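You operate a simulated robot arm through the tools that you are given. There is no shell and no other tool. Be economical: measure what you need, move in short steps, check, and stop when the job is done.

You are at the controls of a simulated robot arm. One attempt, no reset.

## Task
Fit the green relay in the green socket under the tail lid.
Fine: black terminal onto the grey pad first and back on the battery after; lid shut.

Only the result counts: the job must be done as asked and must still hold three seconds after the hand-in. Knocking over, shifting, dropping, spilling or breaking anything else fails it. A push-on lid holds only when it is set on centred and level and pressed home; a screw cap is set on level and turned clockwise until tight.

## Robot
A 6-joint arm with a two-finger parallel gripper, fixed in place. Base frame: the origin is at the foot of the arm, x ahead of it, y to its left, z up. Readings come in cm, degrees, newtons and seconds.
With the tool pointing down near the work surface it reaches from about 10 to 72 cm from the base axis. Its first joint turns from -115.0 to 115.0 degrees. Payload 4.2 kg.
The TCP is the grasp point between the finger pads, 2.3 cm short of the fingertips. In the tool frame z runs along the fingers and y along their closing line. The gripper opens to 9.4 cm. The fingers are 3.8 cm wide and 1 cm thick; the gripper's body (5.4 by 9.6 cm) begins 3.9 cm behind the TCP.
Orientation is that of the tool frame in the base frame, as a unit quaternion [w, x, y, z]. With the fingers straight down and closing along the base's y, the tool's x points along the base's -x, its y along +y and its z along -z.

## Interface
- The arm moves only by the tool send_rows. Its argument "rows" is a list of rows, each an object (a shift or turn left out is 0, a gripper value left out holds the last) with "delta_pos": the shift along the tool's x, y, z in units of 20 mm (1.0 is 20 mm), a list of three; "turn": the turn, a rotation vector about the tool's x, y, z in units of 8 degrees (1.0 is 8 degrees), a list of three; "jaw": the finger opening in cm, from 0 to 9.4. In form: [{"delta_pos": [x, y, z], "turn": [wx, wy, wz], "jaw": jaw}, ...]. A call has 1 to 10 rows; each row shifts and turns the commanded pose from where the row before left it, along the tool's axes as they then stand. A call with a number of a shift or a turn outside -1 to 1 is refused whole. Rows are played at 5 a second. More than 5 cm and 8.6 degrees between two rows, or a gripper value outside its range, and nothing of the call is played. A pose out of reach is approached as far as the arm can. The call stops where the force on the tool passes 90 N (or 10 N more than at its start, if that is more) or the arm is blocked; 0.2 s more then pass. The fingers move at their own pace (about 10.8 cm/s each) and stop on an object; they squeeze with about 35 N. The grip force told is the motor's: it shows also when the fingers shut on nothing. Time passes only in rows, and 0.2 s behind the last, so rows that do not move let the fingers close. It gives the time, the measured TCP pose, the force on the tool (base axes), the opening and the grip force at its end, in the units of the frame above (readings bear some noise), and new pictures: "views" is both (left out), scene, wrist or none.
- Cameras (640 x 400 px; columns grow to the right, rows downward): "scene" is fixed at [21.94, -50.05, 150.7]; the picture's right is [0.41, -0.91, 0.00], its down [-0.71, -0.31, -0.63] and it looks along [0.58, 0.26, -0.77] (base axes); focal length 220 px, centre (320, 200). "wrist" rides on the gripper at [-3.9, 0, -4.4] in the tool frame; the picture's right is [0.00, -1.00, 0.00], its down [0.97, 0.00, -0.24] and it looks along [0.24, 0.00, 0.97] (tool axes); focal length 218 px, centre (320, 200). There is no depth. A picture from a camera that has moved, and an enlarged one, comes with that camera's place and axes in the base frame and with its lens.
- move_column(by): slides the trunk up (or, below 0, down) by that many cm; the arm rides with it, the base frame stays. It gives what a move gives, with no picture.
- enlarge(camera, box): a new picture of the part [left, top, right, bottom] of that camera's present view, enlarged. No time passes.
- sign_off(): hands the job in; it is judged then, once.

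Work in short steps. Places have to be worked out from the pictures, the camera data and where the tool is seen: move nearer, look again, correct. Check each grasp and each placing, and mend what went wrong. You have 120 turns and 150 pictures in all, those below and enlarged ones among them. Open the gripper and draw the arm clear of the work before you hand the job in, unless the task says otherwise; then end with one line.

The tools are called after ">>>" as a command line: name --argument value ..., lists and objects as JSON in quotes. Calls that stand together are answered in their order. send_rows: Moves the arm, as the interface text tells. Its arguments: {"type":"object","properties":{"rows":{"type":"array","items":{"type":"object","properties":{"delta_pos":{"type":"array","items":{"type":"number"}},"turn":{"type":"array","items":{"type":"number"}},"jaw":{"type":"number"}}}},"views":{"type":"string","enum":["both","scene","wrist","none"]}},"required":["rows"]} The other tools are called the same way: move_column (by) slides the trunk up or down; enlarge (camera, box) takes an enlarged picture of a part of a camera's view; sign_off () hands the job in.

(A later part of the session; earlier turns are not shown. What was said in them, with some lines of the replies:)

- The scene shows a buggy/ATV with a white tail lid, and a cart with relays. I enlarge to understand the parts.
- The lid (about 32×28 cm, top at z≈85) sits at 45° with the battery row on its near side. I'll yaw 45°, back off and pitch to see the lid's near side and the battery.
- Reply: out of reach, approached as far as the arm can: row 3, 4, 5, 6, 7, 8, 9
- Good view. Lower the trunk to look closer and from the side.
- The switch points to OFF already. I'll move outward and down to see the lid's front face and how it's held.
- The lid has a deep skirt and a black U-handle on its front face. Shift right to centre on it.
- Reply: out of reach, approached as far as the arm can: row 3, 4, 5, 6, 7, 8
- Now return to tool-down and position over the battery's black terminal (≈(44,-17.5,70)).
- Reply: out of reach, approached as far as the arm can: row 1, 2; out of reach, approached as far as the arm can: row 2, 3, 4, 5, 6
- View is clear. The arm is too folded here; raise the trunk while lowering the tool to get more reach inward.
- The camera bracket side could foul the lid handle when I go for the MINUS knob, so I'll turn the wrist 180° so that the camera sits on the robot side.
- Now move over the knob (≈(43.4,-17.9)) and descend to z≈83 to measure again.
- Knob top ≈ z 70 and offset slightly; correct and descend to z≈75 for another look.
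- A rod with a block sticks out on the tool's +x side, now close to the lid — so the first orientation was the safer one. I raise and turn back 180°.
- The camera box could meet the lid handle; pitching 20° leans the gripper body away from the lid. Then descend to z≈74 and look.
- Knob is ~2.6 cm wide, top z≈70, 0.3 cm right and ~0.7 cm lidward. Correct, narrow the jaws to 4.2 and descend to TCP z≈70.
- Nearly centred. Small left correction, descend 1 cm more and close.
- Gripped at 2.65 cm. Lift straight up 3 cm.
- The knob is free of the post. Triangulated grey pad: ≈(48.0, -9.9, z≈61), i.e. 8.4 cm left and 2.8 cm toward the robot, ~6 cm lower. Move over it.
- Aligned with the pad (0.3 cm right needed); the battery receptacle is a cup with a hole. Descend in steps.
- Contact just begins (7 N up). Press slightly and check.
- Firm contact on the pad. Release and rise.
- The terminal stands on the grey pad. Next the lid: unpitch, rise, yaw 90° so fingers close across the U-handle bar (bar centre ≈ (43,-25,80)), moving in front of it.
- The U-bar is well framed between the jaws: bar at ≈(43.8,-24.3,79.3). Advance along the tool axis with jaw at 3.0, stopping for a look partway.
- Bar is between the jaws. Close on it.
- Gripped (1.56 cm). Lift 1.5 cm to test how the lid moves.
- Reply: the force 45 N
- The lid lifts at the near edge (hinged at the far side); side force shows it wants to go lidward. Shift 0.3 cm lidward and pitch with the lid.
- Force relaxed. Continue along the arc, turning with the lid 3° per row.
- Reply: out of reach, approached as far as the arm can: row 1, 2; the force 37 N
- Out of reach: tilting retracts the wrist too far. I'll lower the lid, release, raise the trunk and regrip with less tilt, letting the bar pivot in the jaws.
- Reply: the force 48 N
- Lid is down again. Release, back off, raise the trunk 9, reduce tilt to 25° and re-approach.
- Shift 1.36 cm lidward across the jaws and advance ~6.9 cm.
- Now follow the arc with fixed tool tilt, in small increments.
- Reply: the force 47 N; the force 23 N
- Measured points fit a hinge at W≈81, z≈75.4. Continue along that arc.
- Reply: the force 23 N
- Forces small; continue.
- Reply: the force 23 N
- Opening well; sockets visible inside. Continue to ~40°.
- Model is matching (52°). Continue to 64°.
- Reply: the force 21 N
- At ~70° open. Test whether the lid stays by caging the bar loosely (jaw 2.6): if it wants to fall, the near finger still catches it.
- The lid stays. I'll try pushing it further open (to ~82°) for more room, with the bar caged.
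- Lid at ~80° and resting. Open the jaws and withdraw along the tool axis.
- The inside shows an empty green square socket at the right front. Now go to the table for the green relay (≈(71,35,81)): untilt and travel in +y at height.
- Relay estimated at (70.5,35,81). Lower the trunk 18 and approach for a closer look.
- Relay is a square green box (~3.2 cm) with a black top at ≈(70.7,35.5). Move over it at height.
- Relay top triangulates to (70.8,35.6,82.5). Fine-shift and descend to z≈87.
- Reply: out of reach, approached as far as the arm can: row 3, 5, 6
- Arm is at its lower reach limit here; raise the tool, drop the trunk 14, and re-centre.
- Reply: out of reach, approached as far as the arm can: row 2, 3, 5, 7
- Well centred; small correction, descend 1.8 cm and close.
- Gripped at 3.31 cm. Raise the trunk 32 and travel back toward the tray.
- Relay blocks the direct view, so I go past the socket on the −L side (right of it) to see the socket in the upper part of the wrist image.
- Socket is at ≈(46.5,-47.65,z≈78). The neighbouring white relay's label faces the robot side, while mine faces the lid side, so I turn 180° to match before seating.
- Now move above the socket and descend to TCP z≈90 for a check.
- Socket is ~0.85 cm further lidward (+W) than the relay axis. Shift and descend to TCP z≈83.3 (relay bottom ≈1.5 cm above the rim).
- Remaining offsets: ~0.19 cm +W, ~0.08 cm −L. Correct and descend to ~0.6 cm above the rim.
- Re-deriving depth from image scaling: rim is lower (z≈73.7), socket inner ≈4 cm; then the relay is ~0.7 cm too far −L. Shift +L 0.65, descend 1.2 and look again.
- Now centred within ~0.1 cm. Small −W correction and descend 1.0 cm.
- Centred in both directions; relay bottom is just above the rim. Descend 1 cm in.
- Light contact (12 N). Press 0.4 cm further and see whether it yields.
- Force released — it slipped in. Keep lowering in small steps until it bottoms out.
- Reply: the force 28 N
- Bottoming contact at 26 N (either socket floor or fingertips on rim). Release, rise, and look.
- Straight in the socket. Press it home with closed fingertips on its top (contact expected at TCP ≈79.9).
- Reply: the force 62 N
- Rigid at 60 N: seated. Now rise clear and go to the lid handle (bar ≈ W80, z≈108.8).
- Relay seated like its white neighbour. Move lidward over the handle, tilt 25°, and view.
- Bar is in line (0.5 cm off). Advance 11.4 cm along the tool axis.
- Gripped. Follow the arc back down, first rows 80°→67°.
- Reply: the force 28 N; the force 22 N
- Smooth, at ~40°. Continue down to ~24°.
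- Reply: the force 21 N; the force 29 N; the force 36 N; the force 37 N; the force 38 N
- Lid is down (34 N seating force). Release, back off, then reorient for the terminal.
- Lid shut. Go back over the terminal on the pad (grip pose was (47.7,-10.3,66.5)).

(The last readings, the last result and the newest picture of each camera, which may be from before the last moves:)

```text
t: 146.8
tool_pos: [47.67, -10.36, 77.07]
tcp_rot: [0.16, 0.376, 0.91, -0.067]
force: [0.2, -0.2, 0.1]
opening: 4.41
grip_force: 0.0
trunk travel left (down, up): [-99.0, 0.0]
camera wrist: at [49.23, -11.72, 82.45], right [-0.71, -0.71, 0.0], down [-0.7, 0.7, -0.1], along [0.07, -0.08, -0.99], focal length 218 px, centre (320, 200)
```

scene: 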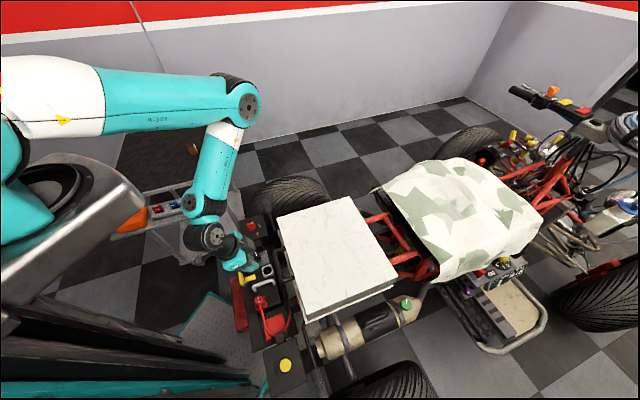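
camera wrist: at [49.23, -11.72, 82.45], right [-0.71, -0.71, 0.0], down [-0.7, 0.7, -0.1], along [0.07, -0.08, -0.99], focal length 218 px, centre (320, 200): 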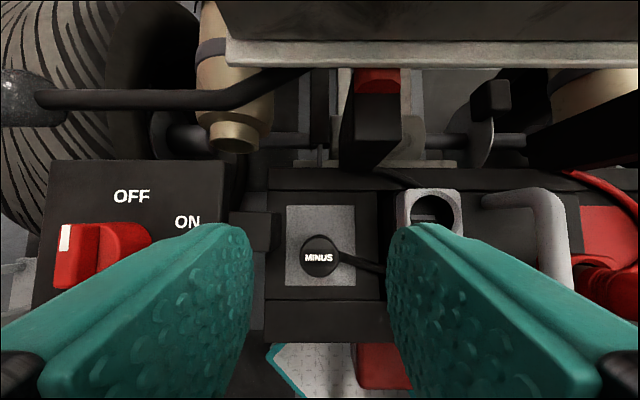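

Same view as when I left it. Descend to 66.6 and grip.

>>> send_rows --rows '[{"delta_pos": [0.342, 0, 0.94]}, {"delta_pos": [0.342, 0, 0.94]}, {"delta_pos": [0.342, 0, 0.94]}, {"delta_pos": [0.342, 0, 0.94]}, {"delta_pos": [0.342, 0, 0.94]}, {"delta_pos": [0.08, 0, 0.22]}, {"jaw": 0}, {}, {}]' --views "wrist"

```text
t: 148.8
tool_pos: [47.62, -10.28, 66.92]
tcp_rot: [0.159, 0.376, 0.91, -0.067]
force: [-0.5, 0.7, -0.1]
opening: 2.68
grip_force: 34.7
trunk travel left (down, up): [-99.0, 0.0]
camera wrist: at [49.2, -11.74, 72.23], right [-0.71, -0.71, 0.0], down [-0.7, 0.7, -0.1], along [0.07, -0.08, -0.99], focal length 218 px, centre (320, 200)
```

wrist: 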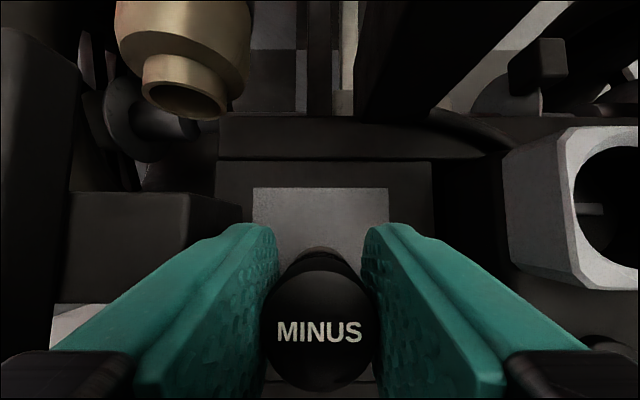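

Gripped (2.68). Lift 8 cm and move back above the battery receptacle.

>>> send_rows --rows '[{"delta_pos": [-0.342, 0, -0.94]}, {"delta_pos": [-0.342, 0, -0.94]}, {"delta_pos": [-0.342, 0, -0.94]}, {"delta_pos": [-0.342, 0, -0.94]}, {"delta_pos": [-0.672, -0.82, 0.245]}, {"delta_pos": [-0.672, -0.82, 0.244]}, {"delta_pos": [0, -0.82, 0]}, {"delta_pos": [0, -0.82, 0]}, {"delta_pos": [0, -0.8, 0]}, {}]' --views "both"

>>> enlarge --camera "scene" --box '[220, 220, 300, 300]'

```text
t: 151.0
tool_pos: [43.87, -18.09, 74.71]
tcp_rot: [0.16, 0.376, 0.911, -0.066]
force: [0.4, 0.0, -0.3]
opening: 2.7
grip_force: 35.0
trunk travel left (down, up): [-99.0, 0.0]
camera wrist: at [45.45, -19.6, 80.09], right [-0.71, -0.71, 0.0], down [-0.7, 0.7, -0.1], along [0.07, -0.08, -0.99], focal length 218 px, centre (320, 200)
```

scene: 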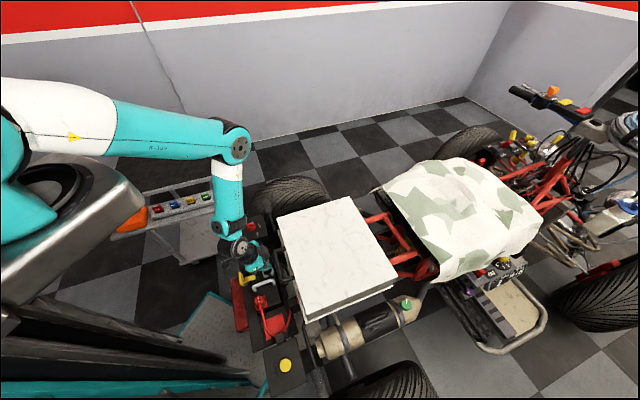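
wrist: 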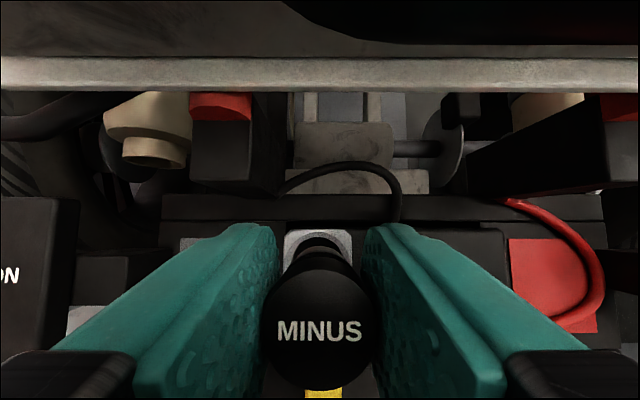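

```text
5.00 times, centred on (260, 260) of scene
camera zoom: at [21.94, -50.05, 150.7], right [0.41, -0.91, 0.0], down [-0.71, -0.31, -0.63], along [0.58, 0.26, -0.77], focal length 1099 px, centre (620, -100)
```

zoom: 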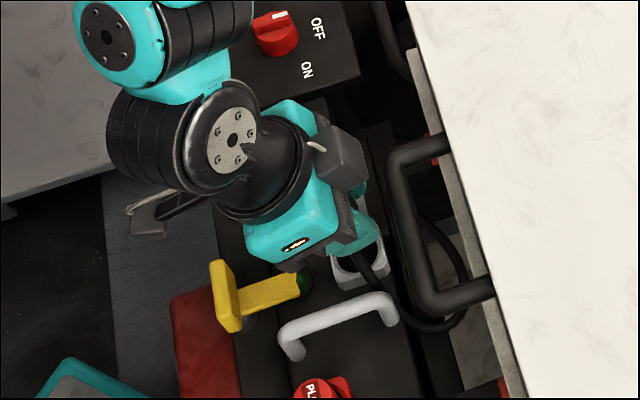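

Aligned with the cup laterally (319 vs 320 px). Descend.

>>> send_rows --rows '[{"delta_pos": [0.342, 0, 0.94]}, {"delta_pos": [0.137, 0, 0.376]}, {"delta_pos": [0.1, 0, 0.28]}, {}]' --views "wrist"

```text
t: 152.0
tool_pos: [43.88, -18.01, 71.37]
tcp_rot: [0.159, 0.376, 0.91, -0.067]
force: [-0.1, -0.6, 0.0]
opening: 2.65
grip_force: 34.6
trunk travel left (down, up): [-99.0, 0.0]
camera wrist: at [45.41, -19.53, 76.79], right [-0.71, -0.71, 0.0], down [-0.7, 0.7, -0.1], along [0.07, -0.08, -0.99], focal length 218 px, centre (320, 200)
```

wrist: 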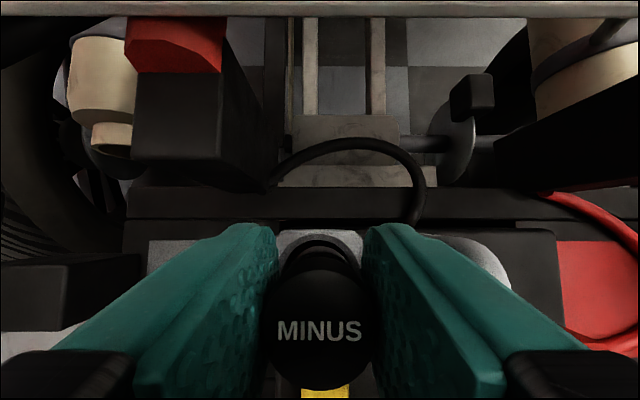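

Going in with no resistance; continue to seat.

>>> send_rows --rows '[{"delta_pos": [0.1, 0, 0.28]}, {"delta_pos": [0.07, 0, 0.19]}, {}]' --views "none"

>>> send_rows --rows '[{"delta_pos": [0.05, 0, 0.14]}, {}]' --views "wrist"

```text
t: 152.8
tool_pos: [43.78, -18.15, 70.39]
tcp_rot: [0.16, 0.376, 0.91, -0.066]
force: [-0.3, 0.1, -1.0]
opening: 2.67
grip_force: 35.7
trunk travel left (down, up): [-99.0, 0.0]
```

```text
t: 153.4
tool_pos: [43.78, -18.1, 70.19]
tcp_rot: [0.159, 0.375, 0.911, -0.066]
force: [0.1, -0.4, 0.1]
opening: 2.67
grip_force: 35.2
trunk travel left (down, up): [-99.0, 0.0]
camera wrist: at [45.37, -19.49, 75.48], right [-0.71, -0.71, 0.0], down [-0.7, 0.7, -0.1], along [0.07, -0.08, -0.99], focal length 218 px, centre (320, 200)
```

wrist: 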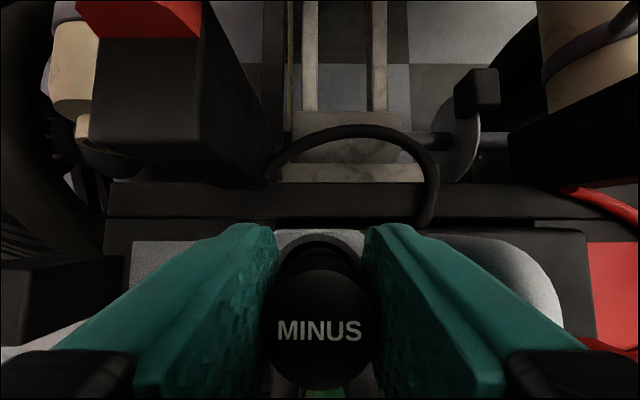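

>>> send_rows --rows '[{"delta_pos": [0.035, 0, 0.094]}, {}]' --views "none"

>>> send_rows --rows '[{"delta_pos": [0.035, 0, 0.094]}, {}]' --views "none"

```text
t: 154.0
tool_pos: [43.94, -18.03, 69.99]
tcp_rot: [0.16, 0.376, 0.91, -0.067]
force: [0.0, 0.2, 11.8]
opening: 2.68
grip_force: 34.9
trunk travel left (down, up): [-99.0, 0.0]
```

```text
t: 154.6
tool_pos: [43.82, -18.02, 69.79]
tcp_rot: [0.16, 0.377, 0.91, -0.067]
force: [-0.8, -3.4, 23.0]
opening: 2.68
grip_force: 35.1
trunk travel left (down, up): [-99.0, 0.0]
```

Seated (23 N). Release and withdraw upward.

>>> send_rows --rows '[{"delta_pos": [-0.02, 0, -0.06]}, {"jaw": 4.2}, {}, {"delta_pos": [-0.342, 0, -0.94]}, {"delta_pos": [-0.342, 0, -0.94]}, {"delta_pos": [-0.342, 0, -0.94]}, {"delta_pos": [-0.342, 0, -0.94]}, {"delta_pos": [-0.342, 0, -0.94]}, {"delta_pos": [-0.342, 0, -0.94]}]' --views "wrist"

>>> enlarge --camera "wrist" --box '[220, 140, 420, 320]'

```text
t: 156.6
tool_pos: [43.8, -18.22, 81.96]
tcp_rot: [0.159, 0.376, 0.91, -0.067]
force: [0.7, -0.3, -0.2]
opening: 4.23
grip_force: 0.1
trunk travel left (down, up): [-99.0, 0.0]
camera wrist: at [45.35, -19.51, 87.33], right [-0.71, -0.71, 0.0], down [-0.7, 0.7, -0.1], along [0.07, -0.08, -0.99], focal length 218 px, centre (320, 200)
```

wrist: 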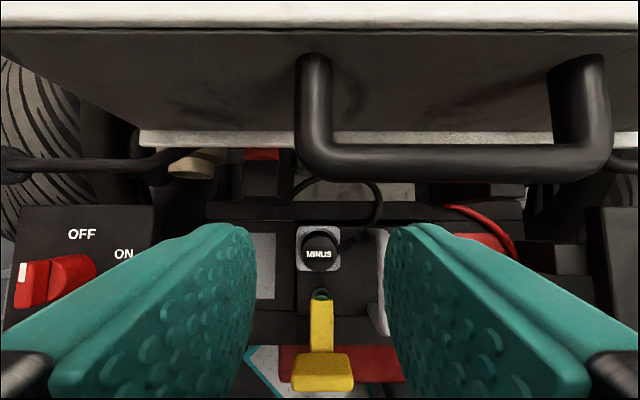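

```text
2.22 times, centred on (320, 230) of wrist
camera zoom: at [45.35, -19.51, 87.33], right [-0.71, -0.71, 0.0], down [-0.7, 0.7, -0.1], along [0.07, -0.08, -0.99], focal length 485 px, centre (320, 133)
```

zoom: 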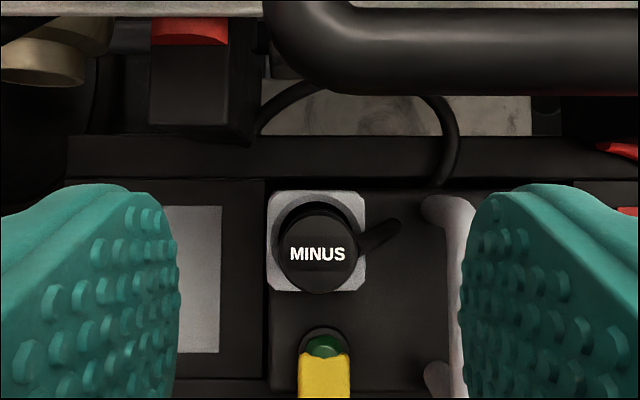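

Terminal is back on the battery. Draw the arm well clear and verify the scene.

>>> send_rows --rows '[{"delta_pos": [0.3, 0, -1]}, {"delta_pos": [0.3, 0, -1]}, {"delta_pos": [0, 0, -1]}, {"delta_pos": [0, 0, -1]}, {"delta_pos": [0, 0.5, -1]}, {"delta_pos": [0, 1, -1]}, {"delta_pos": [0, 1, -1]}, {"delta_pos": [0, 1, -1]}, {"delta_pos": [0, 1, 0]}, {"delta_pos": [0, 1, 0]}]' --views "both"

>>> enlarge --camera "scene" --box '[200, 180, 440, 400]'

```text
t: 158.8
tool_pos: [46.9, -5.47, 96.38]
tcp_rot: [0.159, 0.375, 0.911, -0.068]
force: [-1.0, 0.1, -0.6]
opening: 4.2
grip_force: 0.0
trunk travel left (down, up): [-99.0, 0.0]
camera wrist: at [48.45, -6.96, 101.77], right [-0.71, -0.71, 0.0], down [-0.7, 0.7, -0.1], along [0.07, -0.08, -0.99], focal length 218 px, centre (320, 200)
```

scene: 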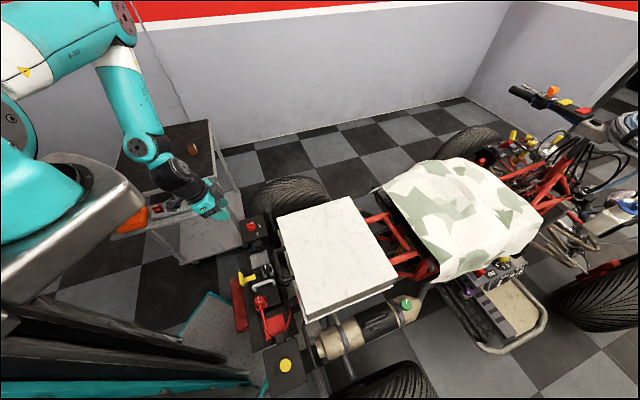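
wrist: 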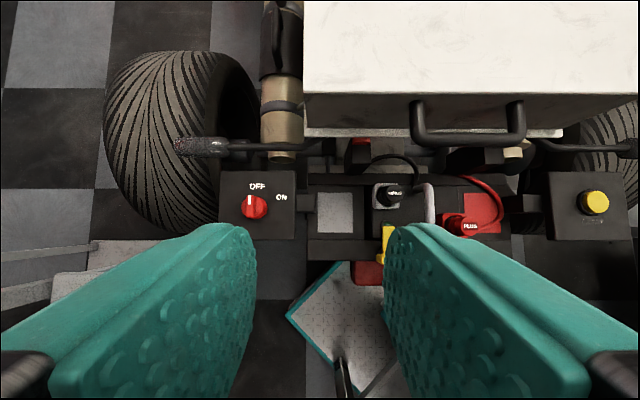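

```text
1.82 times, centred on (320, 290) of scene
camera zoom: at [21.94, -50.05, 150.7], right [0.41, -0.91, 0.0], down [-0.71, -0.31, -0.63], along [0.58, 0.26, -0.77], focal length 400 px, centre (320, 36)
```

zoom: 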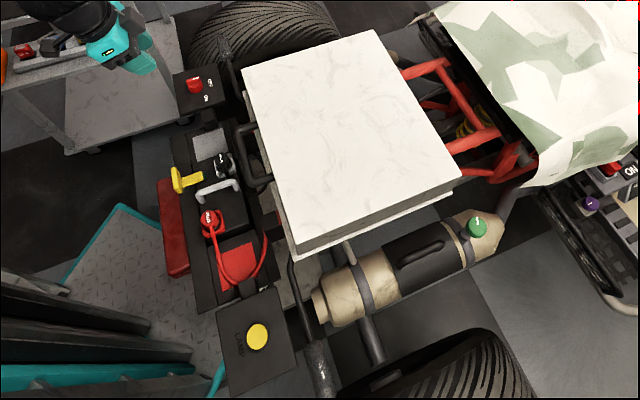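

The view matches the starting one: lid shut, MINUS on the battery, everything else undisturbed, and the gripper open and clear. Handing in.

>>> sign_off

```text
The job is handed in.
```

The green relay is pressed home in the green socket, the black terminal went onto the grey pad first and is back on the battery, and the tail lid is shut.
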